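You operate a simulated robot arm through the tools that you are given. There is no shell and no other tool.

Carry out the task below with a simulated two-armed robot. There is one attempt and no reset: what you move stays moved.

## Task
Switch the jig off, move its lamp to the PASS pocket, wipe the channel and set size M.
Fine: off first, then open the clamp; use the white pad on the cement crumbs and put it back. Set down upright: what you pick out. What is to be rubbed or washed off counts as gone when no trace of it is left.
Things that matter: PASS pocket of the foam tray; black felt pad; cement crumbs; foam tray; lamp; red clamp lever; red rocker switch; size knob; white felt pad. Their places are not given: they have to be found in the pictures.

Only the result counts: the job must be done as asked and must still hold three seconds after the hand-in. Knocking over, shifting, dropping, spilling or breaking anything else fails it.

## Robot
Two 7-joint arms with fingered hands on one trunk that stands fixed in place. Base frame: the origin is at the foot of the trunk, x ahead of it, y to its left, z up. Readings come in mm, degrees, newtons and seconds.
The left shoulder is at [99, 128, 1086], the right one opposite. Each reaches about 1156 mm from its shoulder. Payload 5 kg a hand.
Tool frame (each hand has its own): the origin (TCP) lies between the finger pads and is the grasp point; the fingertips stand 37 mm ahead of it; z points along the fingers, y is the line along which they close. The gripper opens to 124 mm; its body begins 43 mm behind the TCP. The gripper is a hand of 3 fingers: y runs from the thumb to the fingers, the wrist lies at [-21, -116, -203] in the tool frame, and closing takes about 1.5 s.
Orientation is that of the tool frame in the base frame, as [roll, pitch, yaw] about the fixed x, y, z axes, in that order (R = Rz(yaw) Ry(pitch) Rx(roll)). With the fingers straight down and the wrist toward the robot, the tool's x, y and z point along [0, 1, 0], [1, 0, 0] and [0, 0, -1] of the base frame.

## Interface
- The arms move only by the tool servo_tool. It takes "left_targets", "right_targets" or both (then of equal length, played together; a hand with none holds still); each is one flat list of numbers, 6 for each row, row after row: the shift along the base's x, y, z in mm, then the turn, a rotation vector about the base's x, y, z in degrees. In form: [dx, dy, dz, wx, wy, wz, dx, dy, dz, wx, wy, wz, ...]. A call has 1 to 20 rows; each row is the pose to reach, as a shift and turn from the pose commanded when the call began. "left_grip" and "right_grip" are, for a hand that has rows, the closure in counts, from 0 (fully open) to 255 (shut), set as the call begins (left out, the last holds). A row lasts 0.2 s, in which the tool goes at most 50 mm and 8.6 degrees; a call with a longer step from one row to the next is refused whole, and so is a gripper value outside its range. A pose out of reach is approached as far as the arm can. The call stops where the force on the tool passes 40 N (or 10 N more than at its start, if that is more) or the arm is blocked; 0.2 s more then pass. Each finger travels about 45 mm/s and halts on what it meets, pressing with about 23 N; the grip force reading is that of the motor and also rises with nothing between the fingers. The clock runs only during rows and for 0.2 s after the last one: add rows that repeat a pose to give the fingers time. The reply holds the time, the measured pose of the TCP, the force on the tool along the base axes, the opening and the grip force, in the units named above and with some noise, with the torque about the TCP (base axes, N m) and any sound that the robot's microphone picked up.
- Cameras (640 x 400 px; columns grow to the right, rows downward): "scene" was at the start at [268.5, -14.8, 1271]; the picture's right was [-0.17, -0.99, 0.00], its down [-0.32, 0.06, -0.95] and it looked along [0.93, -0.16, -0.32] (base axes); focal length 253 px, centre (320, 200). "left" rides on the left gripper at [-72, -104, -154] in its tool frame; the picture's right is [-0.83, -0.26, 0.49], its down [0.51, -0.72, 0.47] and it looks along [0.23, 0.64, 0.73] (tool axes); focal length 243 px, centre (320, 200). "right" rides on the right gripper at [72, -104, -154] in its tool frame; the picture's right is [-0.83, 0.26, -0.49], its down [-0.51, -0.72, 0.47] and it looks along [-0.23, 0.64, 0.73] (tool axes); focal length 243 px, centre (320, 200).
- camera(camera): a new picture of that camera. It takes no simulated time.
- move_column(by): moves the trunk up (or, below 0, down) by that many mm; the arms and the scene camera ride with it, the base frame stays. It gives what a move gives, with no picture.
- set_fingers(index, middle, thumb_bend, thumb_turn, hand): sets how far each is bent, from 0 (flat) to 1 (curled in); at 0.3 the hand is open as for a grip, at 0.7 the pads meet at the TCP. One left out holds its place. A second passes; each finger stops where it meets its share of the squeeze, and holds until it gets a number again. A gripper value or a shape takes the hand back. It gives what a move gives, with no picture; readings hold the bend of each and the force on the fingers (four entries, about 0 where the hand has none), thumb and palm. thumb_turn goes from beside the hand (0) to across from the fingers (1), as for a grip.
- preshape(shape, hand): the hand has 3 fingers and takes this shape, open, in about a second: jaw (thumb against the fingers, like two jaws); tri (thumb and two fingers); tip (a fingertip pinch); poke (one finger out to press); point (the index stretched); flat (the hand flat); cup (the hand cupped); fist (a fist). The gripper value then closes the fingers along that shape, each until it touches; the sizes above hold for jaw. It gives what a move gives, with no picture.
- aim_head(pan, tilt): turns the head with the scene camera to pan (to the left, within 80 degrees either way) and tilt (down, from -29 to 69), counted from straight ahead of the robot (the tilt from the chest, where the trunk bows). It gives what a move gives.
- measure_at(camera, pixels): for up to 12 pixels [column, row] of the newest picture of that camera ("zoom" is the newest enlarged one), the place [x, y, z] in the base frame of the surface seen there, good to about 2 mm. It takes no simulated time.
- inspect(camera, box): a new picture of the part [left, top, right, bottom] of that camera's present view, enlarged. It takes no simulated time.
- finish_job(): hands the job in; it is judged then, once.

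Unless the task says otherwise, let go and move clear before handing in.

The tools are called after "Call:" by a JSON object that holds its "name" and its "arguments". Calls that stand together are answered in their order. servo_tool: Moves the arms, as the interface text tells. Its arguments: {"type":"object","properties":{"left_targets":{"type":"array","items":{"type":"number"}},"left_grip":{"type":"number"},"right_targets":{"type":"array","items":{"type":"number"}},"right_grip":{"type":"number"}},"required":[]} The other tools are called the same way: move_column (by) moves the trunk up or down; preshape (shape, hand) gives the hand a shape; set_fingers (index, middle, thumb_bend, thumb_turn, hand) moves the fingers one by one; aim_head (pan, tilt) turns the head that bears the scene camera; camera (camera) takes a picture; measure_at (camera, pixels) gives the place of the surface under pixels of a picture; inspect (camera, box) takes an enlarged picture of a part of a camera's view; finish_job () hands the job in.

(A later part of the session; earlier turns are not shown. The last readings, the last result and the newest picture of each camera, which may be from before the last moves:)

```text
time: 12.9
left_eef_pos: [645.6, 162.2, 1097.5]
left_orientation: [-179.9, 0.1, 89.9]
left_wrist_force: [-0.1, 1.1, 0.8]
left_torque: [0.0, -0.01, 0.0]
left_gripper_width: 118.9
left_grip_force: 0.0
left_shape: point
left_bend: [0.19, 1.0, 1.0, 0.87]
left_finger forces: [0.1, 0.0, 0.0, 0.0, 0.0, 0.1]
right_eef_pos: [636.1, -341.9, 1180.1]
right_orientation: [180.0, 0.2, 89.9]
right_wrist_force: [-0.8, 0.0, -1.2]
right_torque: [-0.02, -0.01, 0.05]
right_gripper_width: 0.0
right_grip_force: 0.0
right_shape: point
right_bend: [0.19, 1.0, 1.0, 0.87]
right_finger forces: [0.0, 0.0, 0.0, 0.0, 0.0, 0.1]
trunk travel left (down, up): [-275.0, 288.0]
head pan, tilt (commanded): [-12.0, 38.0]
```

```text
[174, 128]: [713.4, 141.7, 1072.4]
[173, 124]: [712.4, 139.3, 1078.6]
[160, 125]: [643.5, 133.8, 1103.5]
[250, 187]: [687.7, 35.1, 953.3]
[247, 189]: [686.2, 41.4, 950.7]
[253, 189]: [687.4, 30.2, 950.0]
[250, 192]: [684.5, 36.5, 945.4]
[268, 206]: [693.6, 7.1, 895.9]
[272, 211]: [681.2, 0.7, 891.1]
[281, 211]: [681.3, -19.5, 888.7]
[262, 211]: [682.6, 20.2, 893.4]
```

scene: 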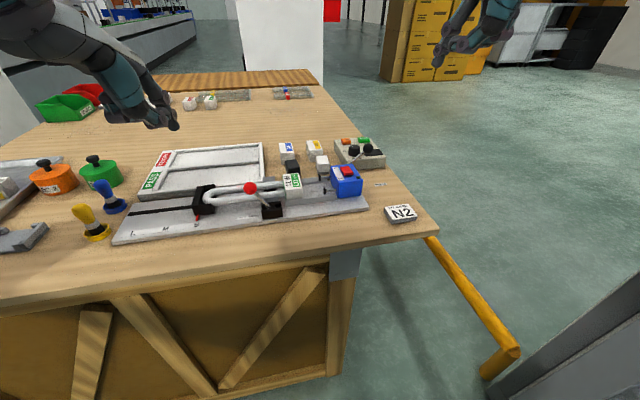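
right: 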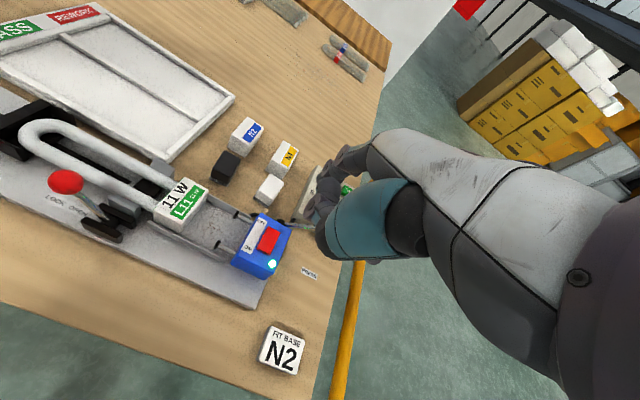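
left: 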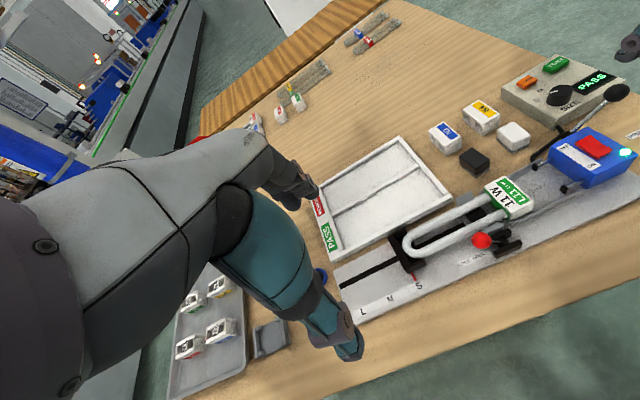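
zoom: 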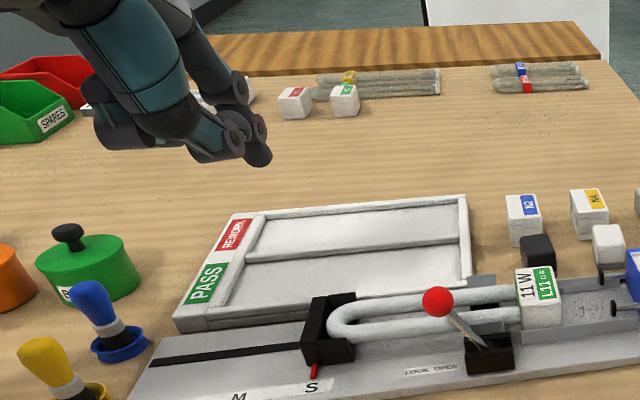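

The ball's centre is at about (698, 35, 948) and the finger tip is 75 mm ahead of and 20 mm right of the TCP. I'll bring the tip to the left side of the ball.

Call:
{"name": "servo_tool", "arguments": {"left_targets": [-8, -27, -29, 0, 0, 0, -15, -54, -58, 0, 0, 0, -22, -80, -88, 0, 0, 0, -22, -80, -110, 0, 0, 0, -22, -80, -126, 0, 0, 0, -22, -80, -126, 0, 0, 0]}}

Call:
{"name": "inspect", "arguments": {"camera": "scene", "box": [190, 130, 330, 240]}}

Call:
{"name": "camera", "arguments": {"camera": "left"}}

Call:
{"name": "inspect", "arguments": {"camera": "right", "box": [0, 50, 260, 300]}}

```text
time: 14.3
left_eef_pos: [623.8, 81.2, 973.1]
left_orientation: [-179.9, 0.2, 89.9]
left_wrist_force: [0.2, 0.2, -0.2]
left_torque: [0.0, 0.01, 0.01]
left_gripper_width: 0.0
left_grip_force: 0.1
left_shape: point
left_bend: [0.19, 1.0, 1.0, 0.87]
left_finger forces: [0.1, 0.1, 0.0, 0.0, 0.0, 0.1]
right_eef_pos: [636.8, -341.7, 1181.1]
right_orientation: [-180.0, 0.2, 89.9]
right_wrist_force: [0.3, -0.2, -0.4]
right_torque: [0.03, 0.02, 0.01]
right_gripper_width: 0.0
right_grip_force: 0.0
right_shape: point
right_bend: [0.19, 1.0, 1.0, 0.87]
right_finger forces: [0.1, 0.0, 0.0, 0.0, 0.0, 0.0]
trunk travel left (down, up): [-275.0, 288.0]
head pan, tilt (commanded): [-12.0, 38.0]
```

```text
3.64 times, centred on (260, 185) of scene
```

zoom: 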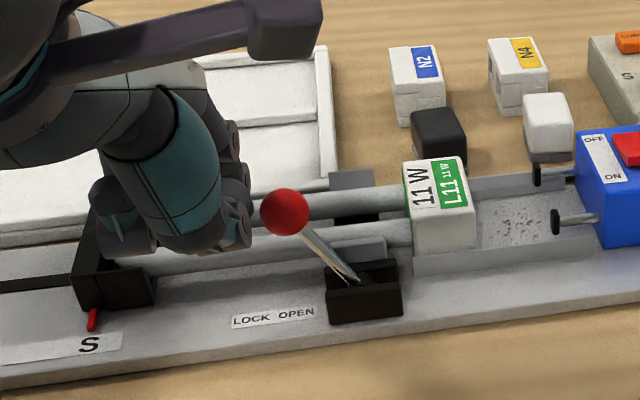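

```text
taken
```

left: 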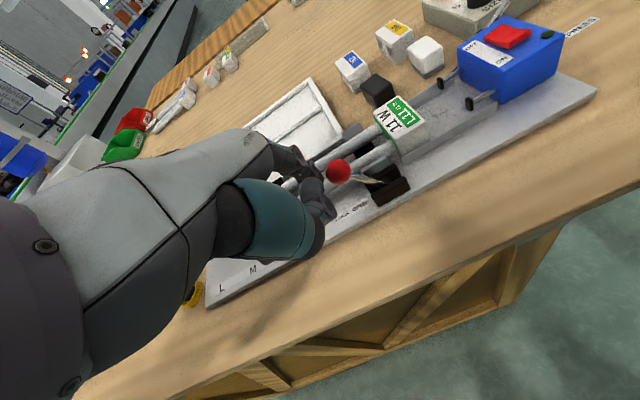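

```text
1.60 times, centred on (130, 175) of right
```

zoom: 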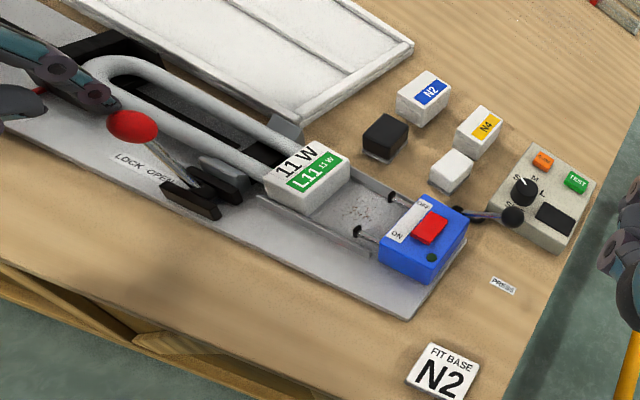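

The finger is just left of the ball, level with it. I'll push it to the right (−y) in small steps.

Call:
{"name": "servo_tool", "arguments": {"left_targets": [0, -8, 0, 0, 0, 0, 0, -16, 1, 0, 0, 0, 0, -24, 3, 0, 0, 0, 0, -32, 5, 0, 0, 0, 0, -40, 6, 0, 0, 0, 0, -48, 6, 0, 0, 0, 0, -56, 5, 0, 0, 0, 0, -64, 3, 0, 0, 0]}}

Call:
{"name": "inspect", "arguments": {"camera": "scene", "box": [190, 130, 330, 240]}}

Call:
{"name": "inspect", "arguments": {"camera": "right", "box": [0, 50, 260, 300]}}

```text
time: 16.1
left_eef_pos: [623.9, 15.8, 976.6]
left_orientation: [-179.9, 0.3, 90.0]
left_wrist_force: [-0.1, 0.4, 0.7]
left_torque: [-0.04, 0.05, 0.0]
left_gripper_width: 0.0
left_grip_force: 0.1
left_shape: point
left_bend: [0.19, 1.0, 1.0, 0.87]
left_finger forces: [0.0, 0.1, 0.0, 0.1, 0.0, 0.1]
right_eef_pos: [637.0, -342.3, 1180.7]
right_orientation: [-179.9, 0.3, 90.0]
right_wrist_force: [0.8, -0.3, -0.2]
right_torque: [0.03, 0.02, 0.03]
right_gripper_width: 0.0
right_grip_force: 0.1
right_shape: point
right_bend: [0.19, 1.0, 1.0, 0.87]
right_finger forces: [0.1, 0.0, 0.0, 0.2, 0.0, 0.0]
trunk travel left (down, up): [-275.0, 288.0]
head pan, tilt (commanded): [-12.0, 38.0]
```

```text
3.64 times, centred on (260, 185) of scene
```

zoom: 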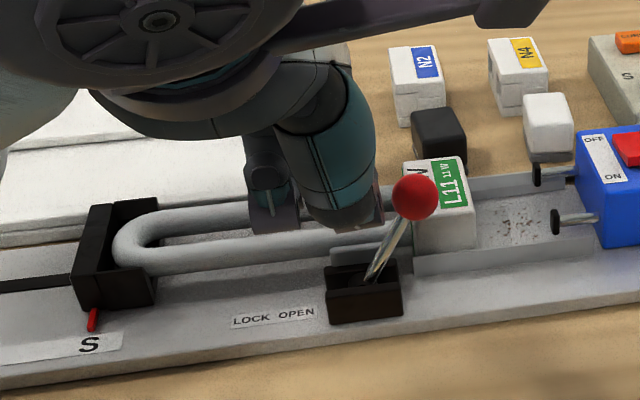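

```text
1.60 times, centred on (130, 175) of right
```

zoom: 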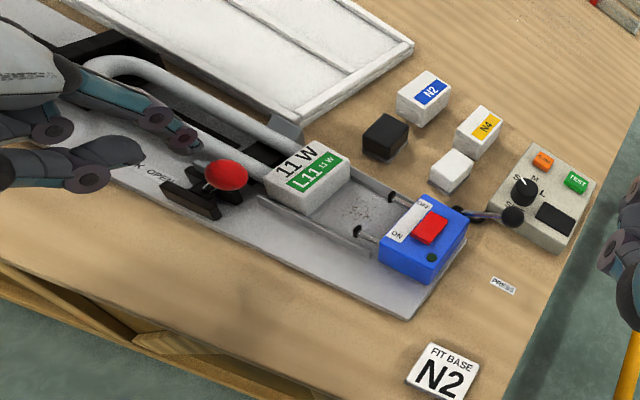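

The lever has gone over to the right with the ball now at zoom (415,195) and no force left on the finger. I'll lift the left hand a bit and check the clamp jaws.

Call:
{"name": "servo_tool", "arguments": {"left_targets": [0, 12, 40, 0, 0, 0, 0, 40, 85, 0, 0, 0, -10, 80, 130, 0, 0, 0, -20, 120, 170, 0, 0, 0, -20, 150, 180, 0, 0, 0]}}

Call:
{"name": "inspect", "arguments": {"camera": "scene", "box": [190, 130, 330, 240]}}

Call:
{"name": "measure_at", "arguments": {"camera": "zoom", "pixels": [[415, 195], [395, 195], [435, 195], [415, 175], [415, 215], [370, 275], [360, 175], [385, 240]]}}

Call:
{"name": "inspect", "arguments": {"camera": "left", "box": [400, 100, 600, 240]}}

Call:
{"name": "inspect", "arguments": {"camera": "right", "box": [0, 50, 260, 300]}}

```text
refused: row 2 steps farther than a row can; nothing moved
```

```text
3.64 times, centred on (260, 185) of scene
```

zoom: 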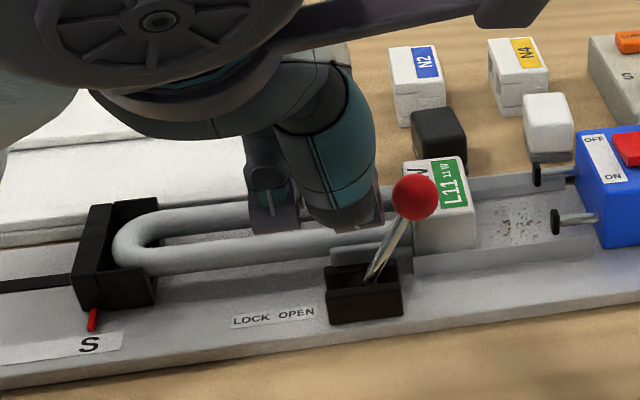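

```text
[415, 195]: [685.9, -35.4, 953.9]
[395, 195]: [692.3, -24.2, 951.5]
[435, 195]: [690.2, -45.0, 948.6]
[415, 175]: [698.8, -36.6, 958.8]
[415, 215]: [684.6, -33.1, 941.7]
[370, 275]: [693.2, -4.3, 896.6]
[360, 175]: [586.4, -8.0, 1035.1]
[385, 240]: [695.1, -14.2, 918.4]
```

```text
2.86 times, centred on (500, 170) of left
```

zoom: 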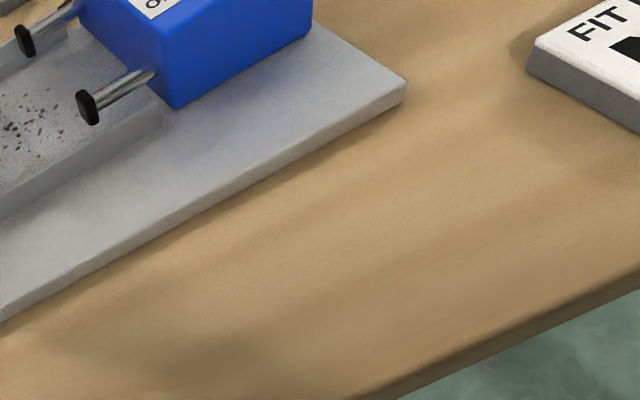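

```text
1.60 times, centred on (130, 175) of right
```

zoom: 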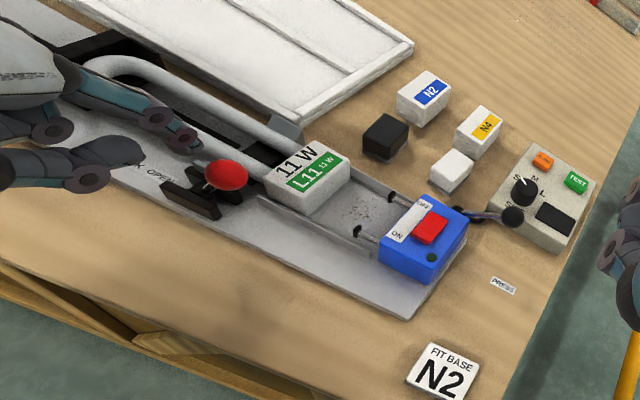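

The ball now sits at about (697, −35, 950), the mirror of its LOCK place, so it is at OPEN. I'll retreat the left hand with shorter steps.

Call:
{"name": "servo_tool", "arguments": {"left_targets": [0, 10, 40, 0, 0, 0, 0, 30, 80, 0, 0, 0, -10, 60, 115, 0, 0, 0, -20, 95, 140, 0, 0, 0, -20, 130, 160, 0, 0, 0]}}

Call:
{"name": "inspect", "arguments": {"camera": "scene", "box": [190, 130, 330, 240]}}

Call:
{"name": "inspect", "arguments": {"camera": "right", "box": [0, 50, 260, 300]}}

Call:
{"name": "camera", "arguments": {"camera": "left"}}

```text
time: 17.3
left_eef_pos: [601.7, 146.7, 1136.3]
left_orientation: [-179.9, 0.2, 89.9]
left_wrist_force: [-0.1, 0.5, 0.5]
left_torque: [-0.01, 0.01, -0.02]
left_gripper_width: 0.0
left_grip_force: 0.0
left_shape: point
left_bend: [0.19, 1.0, 1.0, 0.87]
left_finger forces: [0.0, 0.1, 0.1, 0.0, 0.1, 0.0]
right_eef_pos: [635.9, -342.7, 1181.3]
right_orientation: [179.9, 0.2, 90.0]
right_wrist_force: [-0.2, 0.1, 0.6]
right_torque: [0.01, 0.0, -0.01]
right_gripper_width: 0.0
right_grip_force: 0.1
right_shape: point
right_bend: [0.19, 1.0, 1.0, 0.87]
right_finger forces: [0.1, 0.0, 0.1, 0.0, 0.1, 0.0]
trunk travel left (down, up): [-275.0, 288.0]
head pan, tilt (commanded): [-12.0, 38.0]
```

```text
3.64 times, centred on (260, 185) of scene
```

zoom: 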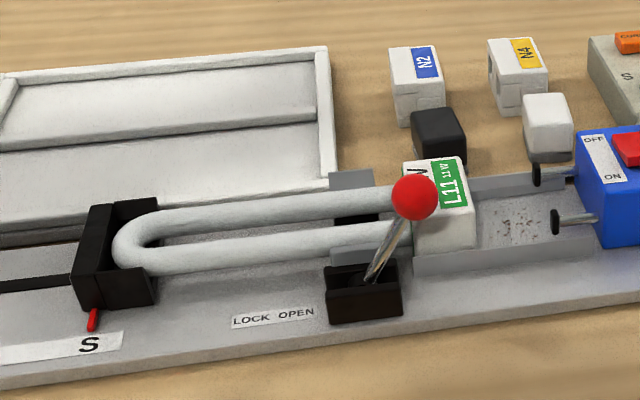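

```text
1.60 times, centred on (130, 175) of right
```

zoom: 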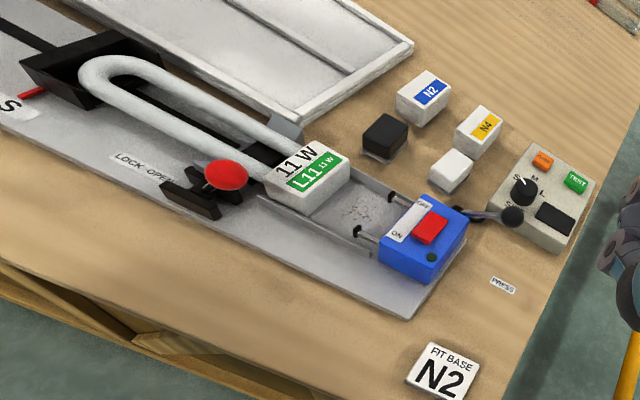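

```text
taken
```

left: 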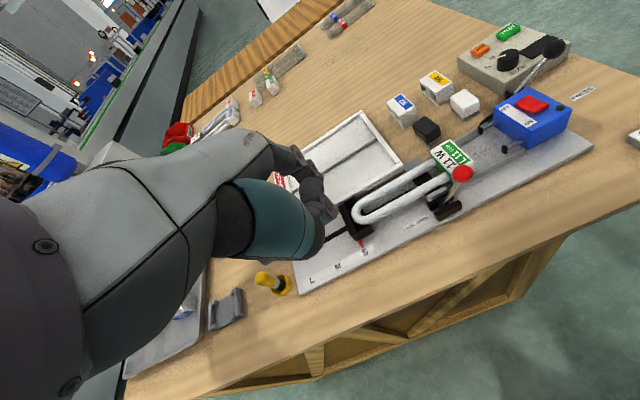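

The clamp is open with the ball at (697, −35, 950), near the lamp base's near side. Before grasping I need the hand's geometry, so I'll set the right hand to a half-open jaw and look at it.

Call:
{"name": "preshape", "arguments": {"shape": "jaw", "hand": "right"}}

Call:
{"name": "servo_tool", "arguments": {"right_targets": [0, 0, 0, 0, 0, 0, 0, 0, 0, 0, 0, 0, 0, 0, 0, 0, 0, 0, 0, 0, 0, 0, 0, 0, 0, 0, 0, 0, 0, 0], "right_grip": 85}}

Call:
{"name": "aim_head", "arguments": {"pan": -40, "tilt": 15}}

Call:
{"name": "camera", "arguments": {"camera": "scene"}}

```text
time: 18.2
left_eef_pos: [602.6, 147.4, 1135.7]
left_orientation: [-180.0, 0.2, 90.0]
left_wrist_force: [0.5, -0.4, 0.8]
left_torque: [0.05, -0.03, -0.02]
left_gripper_width: 0.2
left_grip_force: 0.0
left_shape: point
left_bend: [0.19, 1.0, 1.0, 0.87]
left_finger forces: [0.0, 0.0, 0.0, 0.1, 0.1, 0.0]
right_eef_pos: [635.6, -343.0, 1181.5]
right_orientation: [-179.9, 0.2, 90.0]
right_wrist_force: [-0.1, -0.1, -0.5]
right_torque: [0.01, 0.02, 0.03]
right_gripper_width: 123.7
right_grip_force: 0.1
right_shape: jaw
right_bend: [0.3, 0.3, 0.3, 0.97]
right_finger forces: [0.0, 0.1, 0.0, 0.0, 0.1, 0.0]
trunk travel left (down, up): [-275.0, 288.0]
head pan, tilt (commanded): [-12.0, 38.0]
```

```text
time: 19.4
left_eef_pos: [602.2, 147.9, 1136.4]
left_orientation: [-179.8, 0.2, 90.0]
left_wrist_force: [-0.6, -0.5, -0.5]
left_torque: [-0.01, 0.02, 0.0]
left_gripper_width: 0.0
left_grip_force: 0.1
left_shape: point
left_bend: [0.19, 1.0, 1.0, 0.87]
left_finger forces: [0.0, 0.1, 0.0, 0.0, 0.0, 0.0]
right_eef_pos: [636.6, -342.0, 1180.7]
right_orientation: [180.0, 0.2, 90.0]
right_wrist_force: [-0.2, 0.6, -0.2]
right_torque: [0.01, 0.0, 0.01]
right_gripper_width: 82.9
right_grip_force: 0.0
right_shape: jaw
right_bend: [0.27, 0.38, 0.61, 0.99]
right_finger forces: [0.1, 0.0, 0.0, 0.0, 0.0, 0.0]
trunk travel left (down, up): [-275.0, 288.0]
head pan, tilt (commanded): [-12.0, 38.0]
```

```text
time: 20.4
left_eef_pos: [601.7, 147.3, 1136.7]
left_orientation: [-179.9, 0.2, 90.0]
left_wrist_force: [0.2, 0.1, 0.5]
left_torque: [0.03, -0.02, 0.02]
left_gripper_width: 0.1
left_grip_force: 0.1
left_shape: point
left_bend: [0.19, 1.0, 1.0, 0.87]
left_finger forces: [0.0, 0.1, 0.0, 0.0, 0.1, 0.0]
right_eef_pos: [637.1, -343.4, 1181.3]
right_orientation: [180.0, 0.2, 90.0]
right_wrist_force: [0.2, 0.7, -0.7]
right_torque: [-0.03, -0.02, -0.02]
right_gripper_width: 83.3
right_grip_force: 0.0
right_shape: jaw
right_bend: [0.27, 0.38, 0.61, 0.99]
right_finger forces: [0.0, 0.1, 0.0, 0.1, 0.0, 0.0]
trunk travel left (down, up): [-275.0, 288.0]
head pan, tilt (commanded): [-40.0, 15.0]
```

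```text
taken
```

scene: 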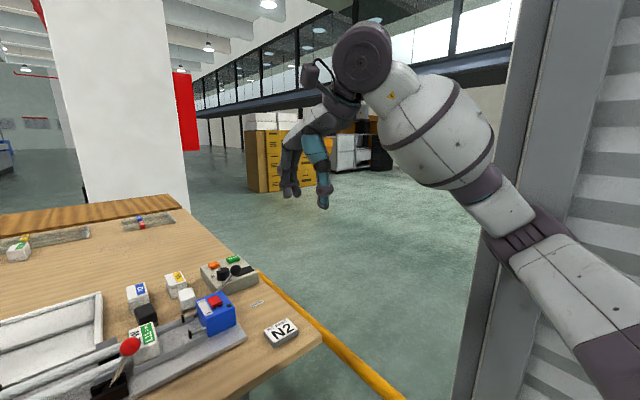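

Call:
{"name": "inspect", "arguments": {"camera": "scene", "box": [260, 120, 360, 220]}}

Call:
{"name": "camera", "arguments": {"camera": "right"}}

Call:
{"name": "camera", "arguments": {"camera": "left"}}

```text
4.00 times, centred on (310, 170) of scene
```

zoom: 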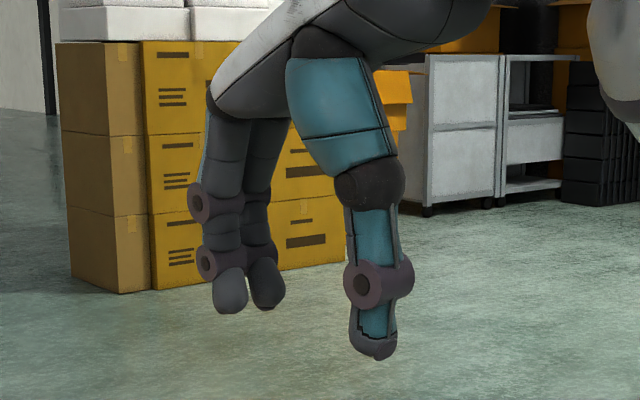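

```text
taken
```

right: 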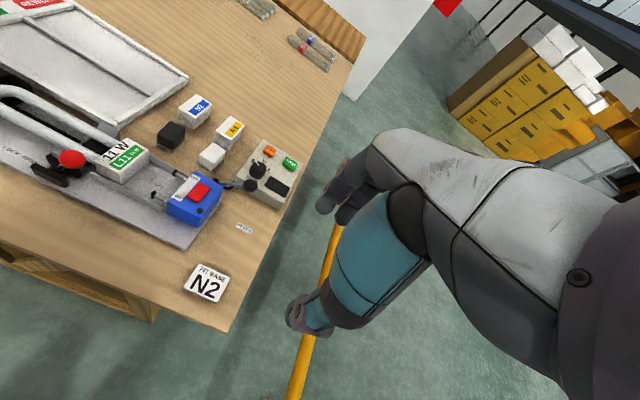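

```text
taken
```

left: 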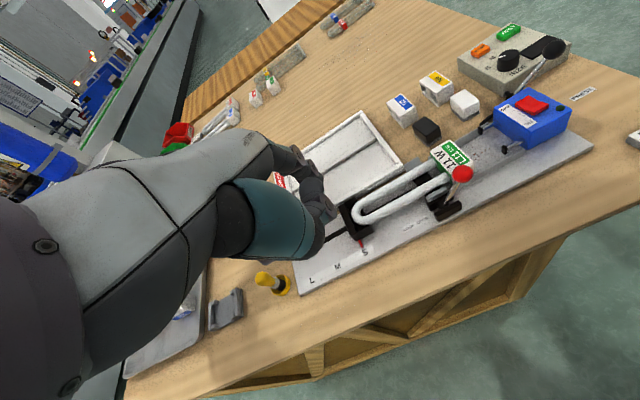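

The jaw shape shows two fingers side by side (tips at zoom (230,305) and (268,300)) and the thumb tip at (375,350). I'll measure these.

Call:
{"name": "inspect", "arguments": {"camera": "scene", "box": [260, 120, 360, 220]}}

Call:
{"name": "measure_at", "arguments": {"camera": "zoom", "pixels": [[230, 305], [230, 280], [267, 303], [216, 285], [245, 285], [280, 285], [375, 350], [353, 330], [395, 330], [375, 300], [347, 285], [412, 280]]}}

Call:
{"name": "measure_at", "arguments": {"camera": "zoom", "pixels": [[375, 240], [350, 230], [395, 230], [370, 185], [340, 185], [402, 185], [345, 110], [300, 110], [375, 100], [205, 265], [195, 200], [215, 100]]}}

```text
4.00 times, centred on (310, 170) of scene
```

zoom: 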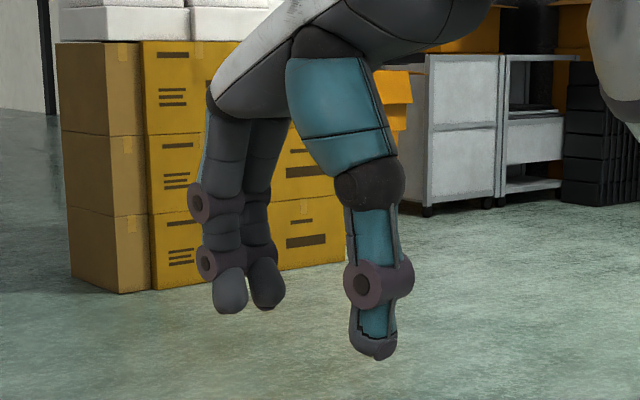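

```text
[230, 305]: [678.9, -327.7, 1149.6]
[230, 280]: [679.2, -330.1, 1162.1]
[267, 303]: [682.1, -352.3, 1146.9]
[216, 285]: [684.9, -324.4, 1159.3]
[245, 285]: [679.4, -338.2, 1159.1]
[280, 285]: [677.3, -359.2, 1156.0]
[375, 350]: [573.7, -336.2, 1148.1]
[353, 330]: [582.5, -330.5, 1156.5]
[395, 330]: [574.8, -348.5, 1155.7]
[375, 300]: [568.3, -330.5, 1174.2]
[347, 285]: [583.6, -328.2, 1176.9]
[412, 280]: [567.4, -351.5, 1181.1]
```

```text
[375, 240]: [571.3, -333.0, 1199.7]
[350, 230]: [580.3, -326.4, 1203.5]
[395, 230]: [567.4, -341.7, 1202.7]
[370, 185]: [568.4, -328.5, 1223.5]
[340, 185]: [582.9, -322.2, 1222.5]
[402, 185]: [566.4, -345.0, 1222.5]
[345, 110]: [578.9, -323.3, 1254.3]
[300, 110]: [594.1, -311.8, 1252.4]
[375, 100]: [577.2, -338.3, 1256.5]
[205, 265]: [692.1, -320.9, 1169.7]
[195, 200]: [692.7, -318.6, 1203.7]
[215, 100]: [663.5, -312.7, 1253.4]
```

The thumb and fingers are ±41 mm from the TCP at 83 mm opening, fingers 22 mm apart; with a 15° lean to the right the thumb will clear the red ball. I'll move the left hand away and recheck the lamp base after unclamping.

Call:
{"name": "servo_tool", "arguments": {"left_targets": [-5, 40, 15, 0, 0, 0, -10, 80, 30, 0, 0, 0, -15, 120, 45, 0, 0, 0, -20, 160, 60, 0, 0, 0, -20, 190, 80, 0, 0, 0]}}

Call:
{"name": "aim_head", "arguments": {"pan": -8, "tilt": 38}}

Call:
{"name": "inspect", "arguments": {"camera": "scene", "box": [200, 130, 340, 230]}}

Call:
{"name": "inspect", "arguments": {"camera": "right", "box": [0, 80, 180, 240]}}

```text
time: 21.6
left_eef_pos: [583.9, 336.6, 1215.2]
left_orientation: [-179.8, 0.2, 90.0]
left_wrist_force: [0.2, -0.4, 0.8]
left_torque: [0.01, 0.03, 0.05]
left_gripper_width: 0.0
left_grip_force: 0.0
left_shape: point
left_bend: [0.19, 1.0, 1.0, 0.87]
left_finger forces: [0.0, 0.1, 0.0, 0.1, 0.1, 0.0]
right_eef_pos: [636.6, -341.4, 1181.9]
right_orientation: [180.0, 0.2, 90.0]
right_wrist_force: [0.2, 0.4, -0.3]
right_torque: [0.0, -0.01, -0.02]
right_gripper_width: 83.1
right_grip_force: 0.1
right_shape: jaw
right_bend: [0.27, 0.38, 0.61, 0.99]
right_finger forces: [0.1, 0.0, 0.0, 0.0, 0.0, 0.0]
trunk travel left (down, up): [-275.0, 288.0]
head pan, tilt (commanded): [-40.0, 15.0]
```

```text
time: 22.5
left_eef_pos: [584.5, 337.1, 1215.7]
left_orientation: [-179.8, 0.2, 90.0]
left_wrist_force: [0.3, -0.5, 0.1]
left_torque: [-0.02, -0.01, 0.02]
left_gripper_width: 0.0
left_grip_force: 0.2
left_shape: point
left_bend: [0.19, 1.0, 1.0, 0.87]
left_finger forces: [0.1, 0.0, 0.0, 0.0, 0.0, 0.0]
right_eef_pos: [636.2, -343.3, 1182.1]
right_orientation: [-180.0, 0.2, 90.0]
right_wrist_force: [-0.3, 0.3, 0.1]
right_torque: [0.01, 0.02, -0.02]
right_gripper_width: 83.3
right_grip_force: 0.0
right_shape: jaw
right_bend: [0.27, 0.38, 0.61, 0.99]
right_finger forces: [0.0, 0.0, 0.0, 0.0, 0.0, 0.0]
trunk travel left (down, up): [-275.0, 288.0]
head pan, tilt (commanded): [-8.0, 38.0]
```

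```text
4.00 times, centred on (270, 180) of scene
```

zoom: 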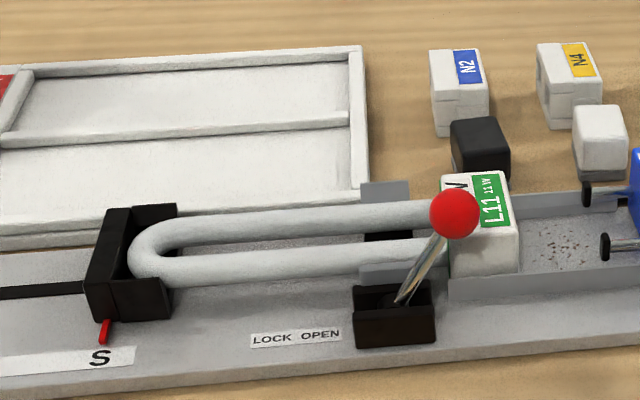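

```text
2.50 times, centred on (90, 160) of right
```

zoom: 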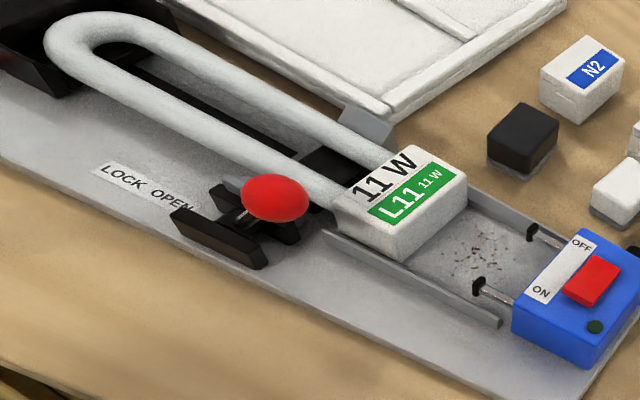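

Call:
{"name": "measure_at", "arguments": {"camera": "zoom", "pixels": [[338, 205], [402, 235], [465, 180], [405, 150], [400, 195], [325, 233], [500, 325], [480, 192], [440, 262], [495, 112], [520, 105], [530, 160]]}}

Call:
{"name": "measure_at", "arguments": {"camera": "zoom", "pixels": [[275, 195], [245, 190], [305, 195], [365, 230], [400, 250], [440, 215], [470, 195], [415, 275], [355, 245], [430, 238], [460, 270], [130, 40]]}}

```text
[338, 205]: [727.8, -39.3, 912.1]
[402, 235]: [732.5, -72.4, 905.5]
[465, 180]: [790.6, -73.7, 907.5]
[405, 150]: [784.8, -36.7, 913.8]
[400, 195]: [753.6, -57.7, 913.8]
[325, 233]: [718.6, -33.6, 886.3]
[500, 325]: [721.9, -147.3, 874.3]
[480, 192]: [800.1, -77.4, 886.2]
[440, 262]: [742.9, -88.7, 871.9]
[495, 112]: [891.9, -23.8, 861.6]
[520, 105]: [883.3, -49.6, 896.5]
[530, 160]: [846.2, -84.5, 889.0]
```

```text
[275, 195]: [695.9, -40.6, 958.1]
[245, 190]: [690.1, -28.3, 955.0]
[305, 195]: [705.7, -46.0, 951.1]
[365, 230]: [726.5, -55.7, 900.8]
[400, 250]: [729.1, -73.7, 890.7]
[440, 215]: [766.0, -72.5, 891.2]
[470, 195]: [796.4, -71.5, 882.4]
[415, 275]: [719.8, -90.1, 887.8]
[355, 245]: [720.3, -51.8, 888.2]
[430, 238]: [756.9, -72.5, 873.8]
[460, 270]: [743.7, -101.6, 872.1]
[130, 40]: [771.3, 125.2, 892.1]
```

The lamp base is still at x 727–790, y −36…−73, with channel walls topping at z≈887. I'll bring the right hand above it, leaning 15° to the right, with the opening cut to about 76 mm.

Call:
{"name": "servo_tool", "arguments": {"right_targets": [15, 31, -20, 2, 0, 0, 30, 62, -39, 4, 0, 0, 46, 94, -59, 6, 0, 0, 61, 125, -78, 8, 0, 0, 76, 156, -98, 10, 0, 0, 92, 187, -117, 12, 0, 0, 107, 218, -137, 14, 0, 0, 122, 249.5, -156.5, 15, 0, 0, 122, 249.5, -156.5, 15, 0, 0], "right_grip": 100}}

Call:
{"name": "camera", "arguments": {"camera": "scene"}}

Call:
{"name": "camera", "arguments": {"camera": "right"}}

Call:
{"name": "camera", "arguments": {"camera": "left"}}

```text
time: 24.5
left_eef_pos: [582.8, 332.5, 1216.9]
left_orientation: [-180.0, 0.0, 90.0]
left_wrist_force: [0.3, -0.3, -0.1]
left_torque: [-0.01, 0.01, 0.0]
left_gripper_width: 0.0
left_grip_force: 0.1
left_shape: point
left_bend: [0.19, 1.0, 1.0, 0.87]
left_finger forces: [0.1, 0.0, 0.0, 0.0, 0.0, 0.0]
right_eef_pos: [757.7, -99.1, 1024.6]
right_orientation: [179.9, -15.1, 90.0]
right_wrist_force: [-0.7, 0.4, 0.3]
right_torque: [0.04, 0.01, -0.03]
right_gripper_width: 75.6
right_grip_force: 0.1
right_shape: jaw
right_bend: [0.73, 0.41, 0.64, 1.0]
right_finger forces: [0.0, 0.0, 0.0, 0.0, 0.0, 0.0]
trunk travel left (down, up): [-275.0, 288.0]
head pan, tilt (commanded): [-8.0, 38.0]
```

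```text
taken
```

scene: 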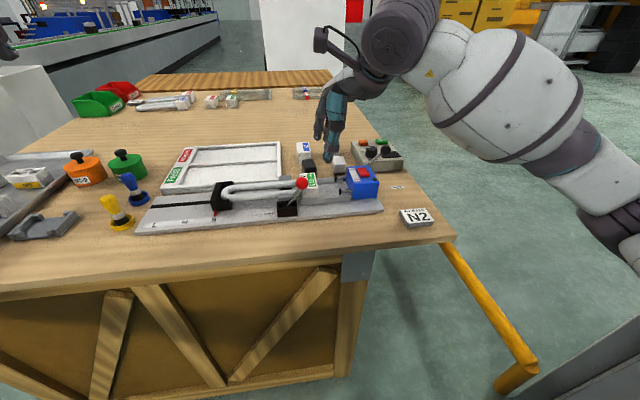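

```text
taken
```

right: 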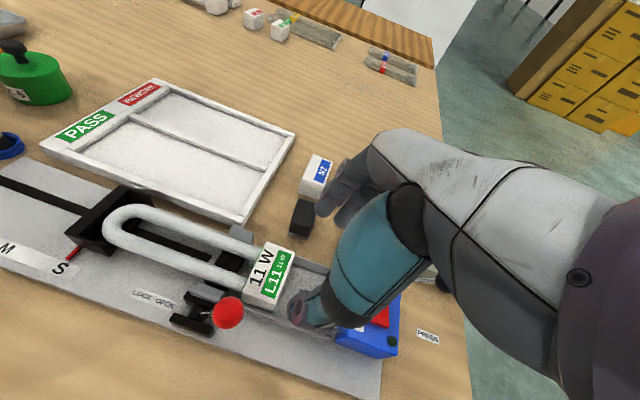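

```text
taken
```

left: 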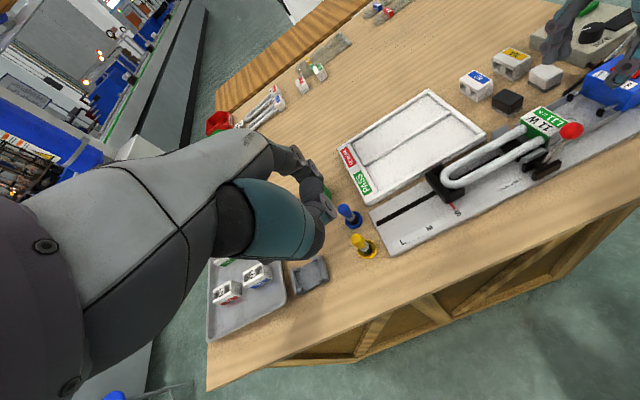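

The hand leans as planned; the index bend reading of 0.73 looks odd, so I'll hold for a moment and look at the fingers closely.

Call:
{"name": "servo_tool", "arguments": {"right_targets": [0, 0, 0, 0, 0, 0, 0, 0, 0, 0, 0, 0]}}

Call:
{"name": "inspect", "arguments": {"camera": "scene", "box": [280, 70, 400, 220]}}

Call:
{"name": "inspect", "arguments": {"camera": "right", "box": [180, 120, 440, 360]}}

```text
time: 25.1
left_eef_pos: [582.1, 332.1, 1217.2]
left_orientation: [-180.0, 0.1, 90.0]
left_wrist_force: [0.0, 0.3, -0.8]
left_torque: [-0.02, 0.01, 0.01]
left_gripper_width: 0.0
left_grip_force: 0.0
left_shape: point
left_bend: [0.19, 1.0, 1.0, 0.87]
left_finger forces: [0.0, 0.0, 0.1, 0.0, 0.1, 0.1]
right_eef_pos: [758.2, -99.1, 1023.2]
right_orientation: [180.0, -15.0, 89.9]
right_wrist_force: [-0.6, 0.2, -0.1]
right_torque: [-0.01, -0.02, 0.04]
right_gripper_width: 75.8
right_grip_force: 0.0
right_shape: jaw
right_bend: [0.73, 0.41, 0.64, 1.0]
right_finger forces: [0.0, 0.0, 0.1, 0.0, 0.0, 0.0]
trunk travel left (down, up): [-275.0, 288.0]
head pan, tilt (commanded): [-8.0, 38.0]
```

```text
2.67 times, centred on (340, 145) of scene
```

zoom: 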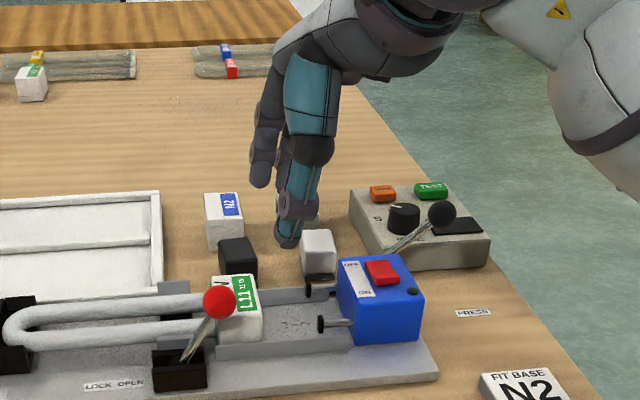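

```text
1.67 times, centred on (310, 240) of right
```

zoom: 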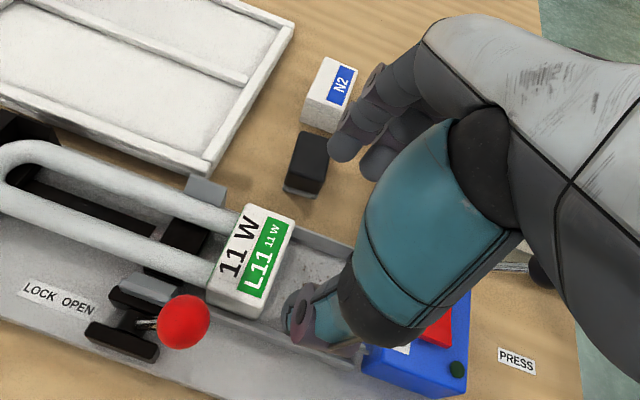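

I'll measure the finger and thumb tip positions here to be sure of the real opening.

Call:
{"name": "measure_at", "arguments": {"camera": "zoom", "pixels": [[340, 150], [335, 135], [372, 168], [375, 150], [292, 310], [305, 335], [330, 320], [360, 310], [345, 280], [380, 90]]}}

Call:
{"name": "inspect", "arguments": {"camera": "scene", "box": [300, 90, 360, 170]}}

Call:
{"name": "inspect", "arguments": {"camera": "left", "box": [480, 0, 640, 160]}}

```text
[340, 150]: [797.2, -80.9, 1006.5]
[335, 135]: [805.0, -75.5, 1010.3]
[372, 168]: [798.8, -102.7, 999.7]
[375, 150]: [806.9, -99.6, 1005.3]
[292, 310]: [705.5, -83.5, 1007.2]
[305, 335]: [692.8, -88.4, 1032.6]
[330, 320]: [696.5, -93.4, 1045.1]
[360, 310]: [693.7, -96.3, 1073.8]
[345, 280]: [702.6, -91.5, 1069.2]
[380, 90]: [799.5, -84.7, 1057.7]
```

```text
5.00 times, centred on (330, 130) of scene
```

zoom: 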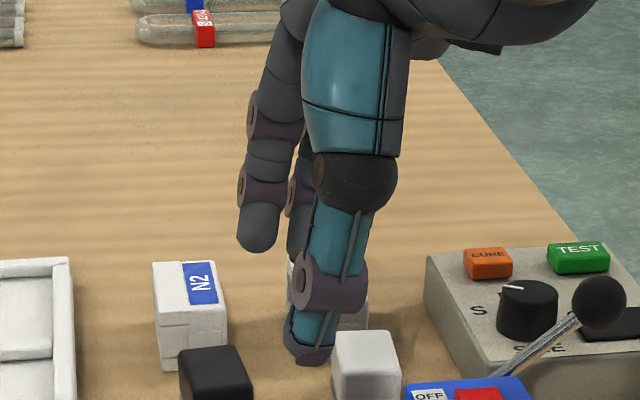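

```text
2.50 times, centred on (560, 80) of left
```

zoom: 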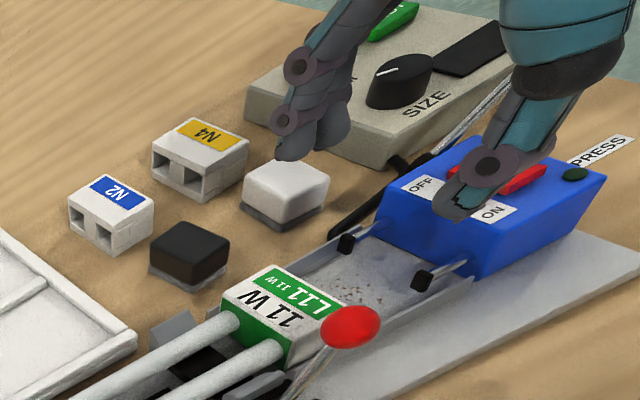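

The opening is true: fingers' inner side at x≈797, thumb's outer at x≈693–705. I'll go down along the lean to tips just above the base and check clearances with the ball.

Call:
{"name": "servo_tool", "arguments": {"right_targets": [0, 6, 0, 0, 0, 0, 0, 14, -30, 0, 0, 0, 0, 22, -58, 0, 0, 0, 0, 22, -58, 0, 0, 0]}}

Call:
{"name": "inspect", "arguments": {"camera": "scene", "box": [260, 110, 360, 220]}}

Call:
{"name": "inspect", "arguments": {"camera": "left", "box": [480, 60, 640, 200]}}

Call:
{"name": "inspect", "arguments": {"camera": "right", "box": [180, 140, 440, 380]}}

```text
time: 26.1
left_eef_pos: [582.0, 333.3, 1217.5]
left_orientation: [-179.9, 0.0, 89.9]
left_wrist_force: [0.1, -0.2, 0.1]
left_torque: [0.0, -0.02, -0.01]
left_gripper_width: 0.1
left_grip_force: 0.0
left_shape: point
left_bend: [0.19, 1.0, 1.0, 0.87]
left_finger forces: [0.0, 0.0, 0.0, 0.1, 0.0, 0.0]
right_eef_pos: [758.0, -76.1, 965.9]
right_orientation: [179.9, -15.0, 90.0]
right_wrist_force: [0.2, -0.3, -0.5]
right_torque: [0.02, -0.05, -0.02]
right_gripper_width: 75.6
right_grip_force: 0.0
right_shape: jaw
right_bend: [0.73, 0.41, 0.64, 1.0]
right_finger forces: [0.0, 0.0, 0.0, 0.0, 0.0, 0.0]
trunk travel left (down, up): [-275.0, 288.0]
head pan, tilt (commanded): [-8.0, 38.0]
```

```text
3.64 times, centred on (310, 165) of scene
```

zoom: 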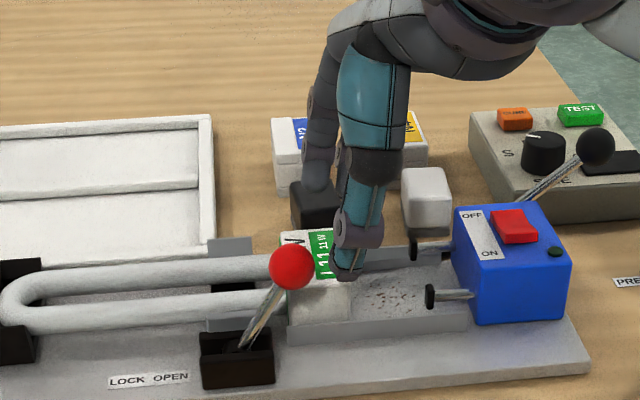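

```text
2.86 times, centred on (560, 130) of left
```

zoom: 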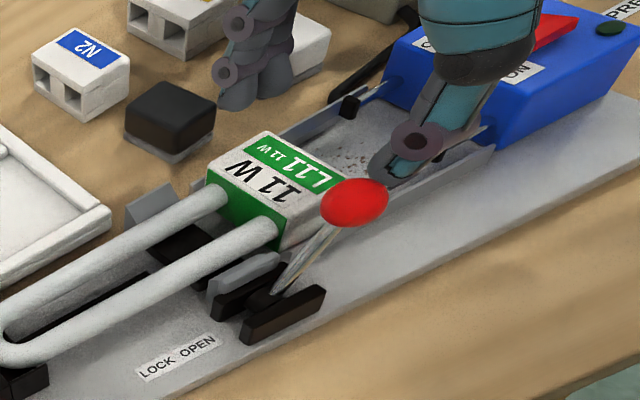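

```text
1.67 times, centred on (310, 260) of right
```

zoom: 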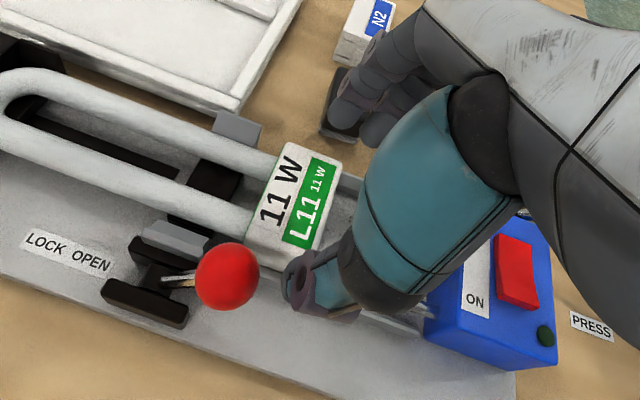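

I'll measure the thumb and finger tips relative to the base now.

Call:
{"name": "measure_at", "arguments": {"camera": "zoom", "pixels": [[287, 285], [295, 305], [310, 270], [300, 290], [340, 115], [350, 100], [375, 130], [380, 115], [250, 275], [330, 285]]}}

Call:
{"name": "inspect", "arguments": {"camera": "scene", "box": [330, 150, 370, 200]}}

Call:
{"name": "inspect", "arguments": {"camera": "scene", "box": [320, 130, 380, 200]}}

```text
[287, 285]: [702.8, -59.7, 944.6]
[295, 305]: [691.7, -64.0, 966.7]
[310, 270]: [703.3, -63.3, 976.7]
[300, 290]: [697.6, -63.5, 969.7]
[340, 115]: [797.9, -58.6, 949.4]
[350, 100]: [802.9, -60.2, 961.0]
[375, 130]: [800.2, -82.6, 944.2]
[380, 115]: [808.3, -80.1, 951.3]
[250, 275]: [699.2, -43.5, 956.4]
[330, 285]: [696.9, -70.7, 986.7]
```

```text
8.00 times, centred on (350, 175) of scene
```

zoom: 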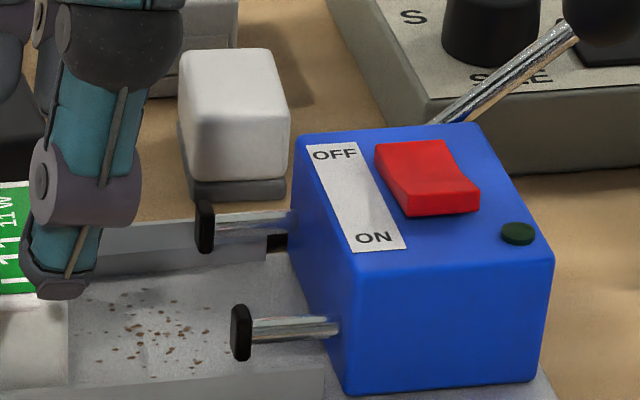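

```text
5.71 times, centred on (350, 165) of scene
```

zoom: 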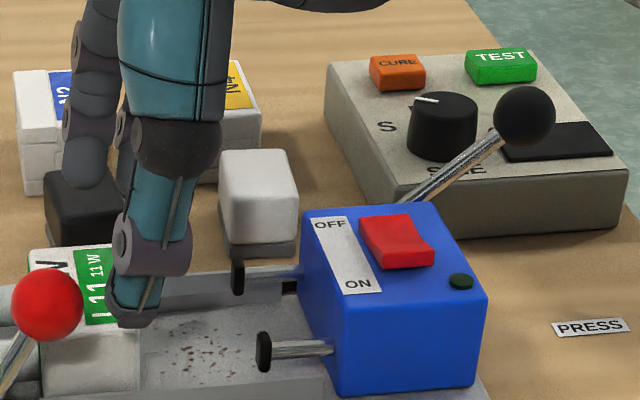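

The thumb side is at y≈−60…−70 by the ball, whose edge is at y≈−49, so it clears. I'll lower to the gripping height (TCP z≈928) along the lean.

Call:
{"name": "servo_tool", "arguments": {"right_targets": [0, 4, -13, 0, 0, 0, 0, 8, -26, 0, 0, 0, 0, 12, -37, 0, 0, 0, 0, 12, -37, 0, 0, 0]}}

Call:
{"name": "inspect", "arguments": {"camera": "right", "box": [180, 140, 440, 380]}}

Call:
{"name": "inspect", "arguments": {"camera": "left", "box": [500, 80, 640, 200]}}

Call:
{"name": "inspect", "arguments": {"camera": "scene", "box": [270, 130, 350, 210]}}

```text
time: 27.1
left_eef_pos: [583.5, 333.0, 1218.2]
left_orientation: [179.9, -0.1, 90.0]
left_wrist_force: [0.3, -0.1, -0.5]
left_torque: [0.02, -0.02, 0.0]
left_gripper_width: 0.1
left_grip_force: 0.1
left_shape: point
left_bend: [0.19, 1.0, 1.0, 0.87]
left_finger forces: [0.0, 0.0, 0.0, 0.1, 0.0, 0.0]
right_eef_pos: [757.0, -62.9, 929.1]
right_orientation: [180.0, -14.9, 90.0]
right_wrist_force: [0.4, -0.1, 0.8]
right_torque: [0.01, 0.0, 0.01]
right_gripper_width: 75.8
right_grip_force: 0.0
right_shape: jaw
right_bend: [0.73, 0.41, 0.64, 1.0]
right_finger forces: [0.0, 0.1, 0.0, 0.0, 0.0, 0.1]
trunk travel left (down, up): [-275.0, 288.0]
head pan, tilt (commanded): [-8.0, 38.0]
```

```text
1.67 times, centred on (310, 260) of right
```

zoom: 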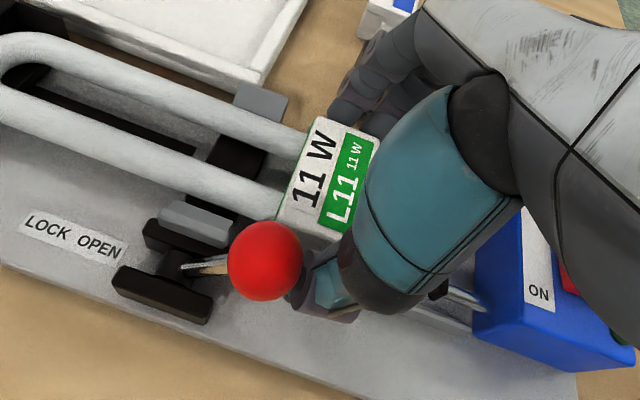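

```text
3.33 times, centred on (570, 140) of left
```

zoom: 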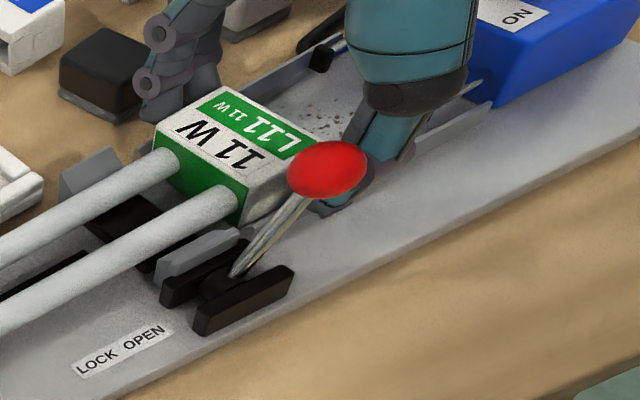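

```text
5.00 times, centred on (310, 170) of scene
```

zoom: 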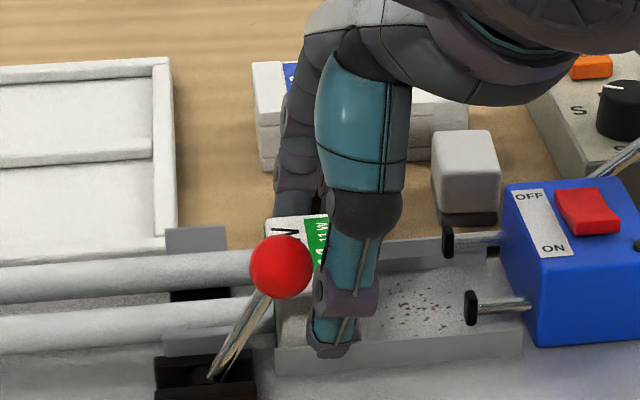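

Thumb and fingers stand either side of the base with no contact forces. I'll close the grip now.

Call:
{"name": "servo_tool", "arguments": {"right_targets": [0, 0, 0, 0, 0, 0, 0, 0, 0, 0, 0, 0, 0, 0, 0, 0, 0, 0, 0, 0, 0, 0, 0, 0, 0, 0, 0, 0, 0, 0], "right_grip": 170}}

Call:
{"name": "inspect", "arguments": {"camera": "scene", "box": [270, 130, 350, 210]}}

Call:
{"name": "inspect", "arguments": {"camera": "left", "box": [440, 60, 640, 220]}}

```text
time: 28.3
left_eef_pos: [582.8, 331.7, 1217.5]
left_orientation: [179.9, -0.1, 90.0]
left_wrist_force: [1.2, -0.4, 0.2]
left_torque: [0.01, 0.01, -0.01]
left_gripper_width: 0.0
left_grip_force: 0.0
left_shape: point
left_bend: [0.19, 1.0, 1.0, 0.87]
left_finger forces: [0.0, 0.0, 0.1, 0.0, 0.0, 0.0]
right_eef_pos: [757.3, -62.9, 928.3]
right_orientation: [-180.0, -15.0, 90.0]
right_wrist_force: [2.7, -0.8, 0.1]
right_torque: [-0.06, -0.17, 0.01]
right_gripper_width: 63.3
right_grip_force: 22.8
right_shape: jaw
right_bend: [0.74, 0.42, 0.71, 1.0]
right_finger forces: [14.0, 8.0, 0.0, 0.0, 19.5, 0.1]
trunk travel left (down, up): [-275.0, 288.0]
head pan, tilt (commanded): [-8.0, 38.0]
```

```text
5.00 times, centred on (310, 170) of scene
```

zoom: 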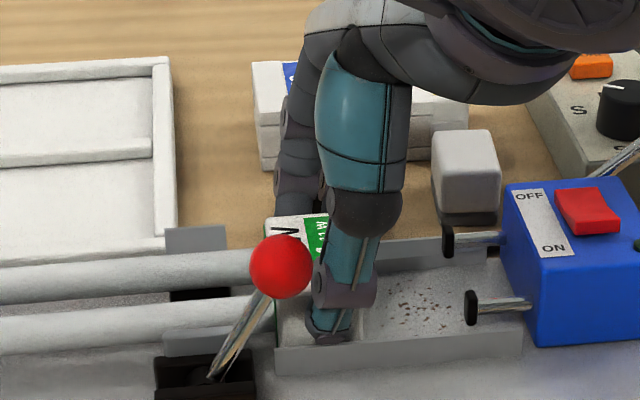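

```text
2.50 times, centred on (540, 140) of left
```

zoom: 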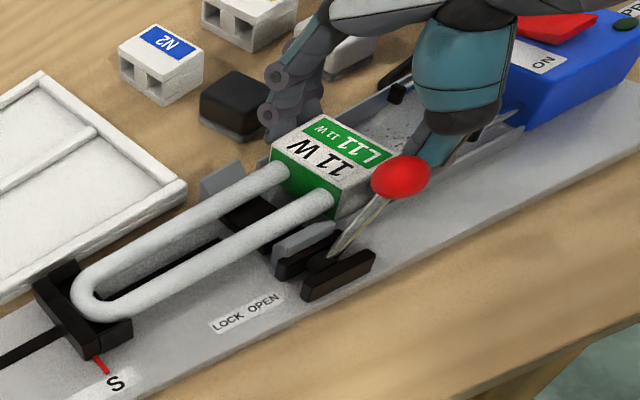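

The grip holds (14 + 8 N against 19.5 N, width 63.3 matching the base). I'll lift 15 mm along the lean and check.

Call:
{"name": "servo_tool", "arguments": {"right_targets": [0, -1, 5, 0, 0, 0, 0, -2, 10, 0, 0, 0, 0, -4, 15, 0, 0, 0, 0, -4, 15, 0, 0, 0]}}

Call:
{"name": "inspect", "arguments": {"camera": "scene", "box": [200, 130, 340, 230]}}

Call:
{"name": "inspect", "arguments": {"camera": "left", "box": [440, 60, 640, 220]}}

```text
time: 29.3
left_eef_pos: [582.6, 332.1, 1216.4]
left_orientation: [-180.0, 0.0, 90.1]
left_wrist_force: [-0.2, -0.3, 1.5]
left_torque: [-0.02, 0.0, -0.02]
left_gripper_width: 0.0
left_grip_force: 0.0
left_shape: point
left_bend: [0.19, 1.0, 1.0, 0.87]
left_finger forces: [0.0, 0.0, 0.0, 0.0, 0.0, 0.1]
right_eef_pos: [757.1, -67.1, 943.6]
right_orientation: [179.9, -15.0, 90.0]
right_wrist_force: [0.2, 0.1, -2.4]
right_torque: [-0.13, -0.02, 0.03]
right_gripper_width: 62.4
right_grip_force: 23.3
right_shape: jaw
right_bend: [0.74, 0.43, 0.71, 1.0]
right_finger forces: [14.0, 7.8, 0.1, 0.0, 21.7, 0.0]
trunk travel left (down, up): [-275.0, 288.0]
head pan, tilt (commanded): [-8.0, 38.0]
```

```text
4.00 times, centred on (270, 180) of scene
```

zoom: 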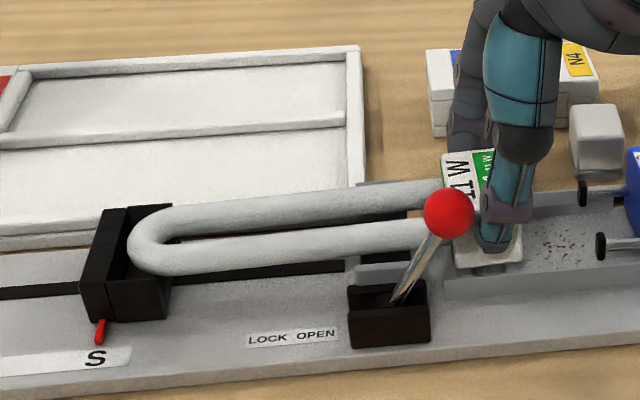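

```text
2.50 times, centred on (540, 140) of left
```

zoom: 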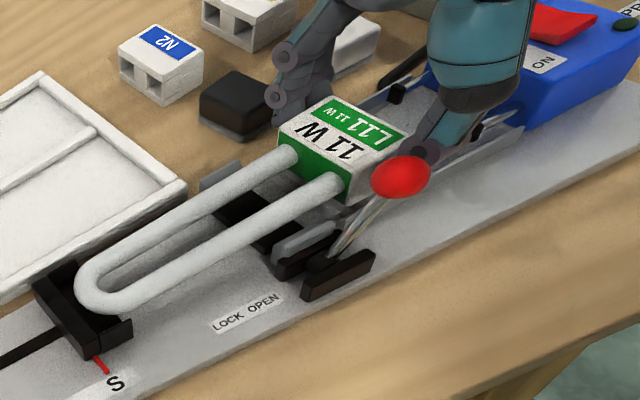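

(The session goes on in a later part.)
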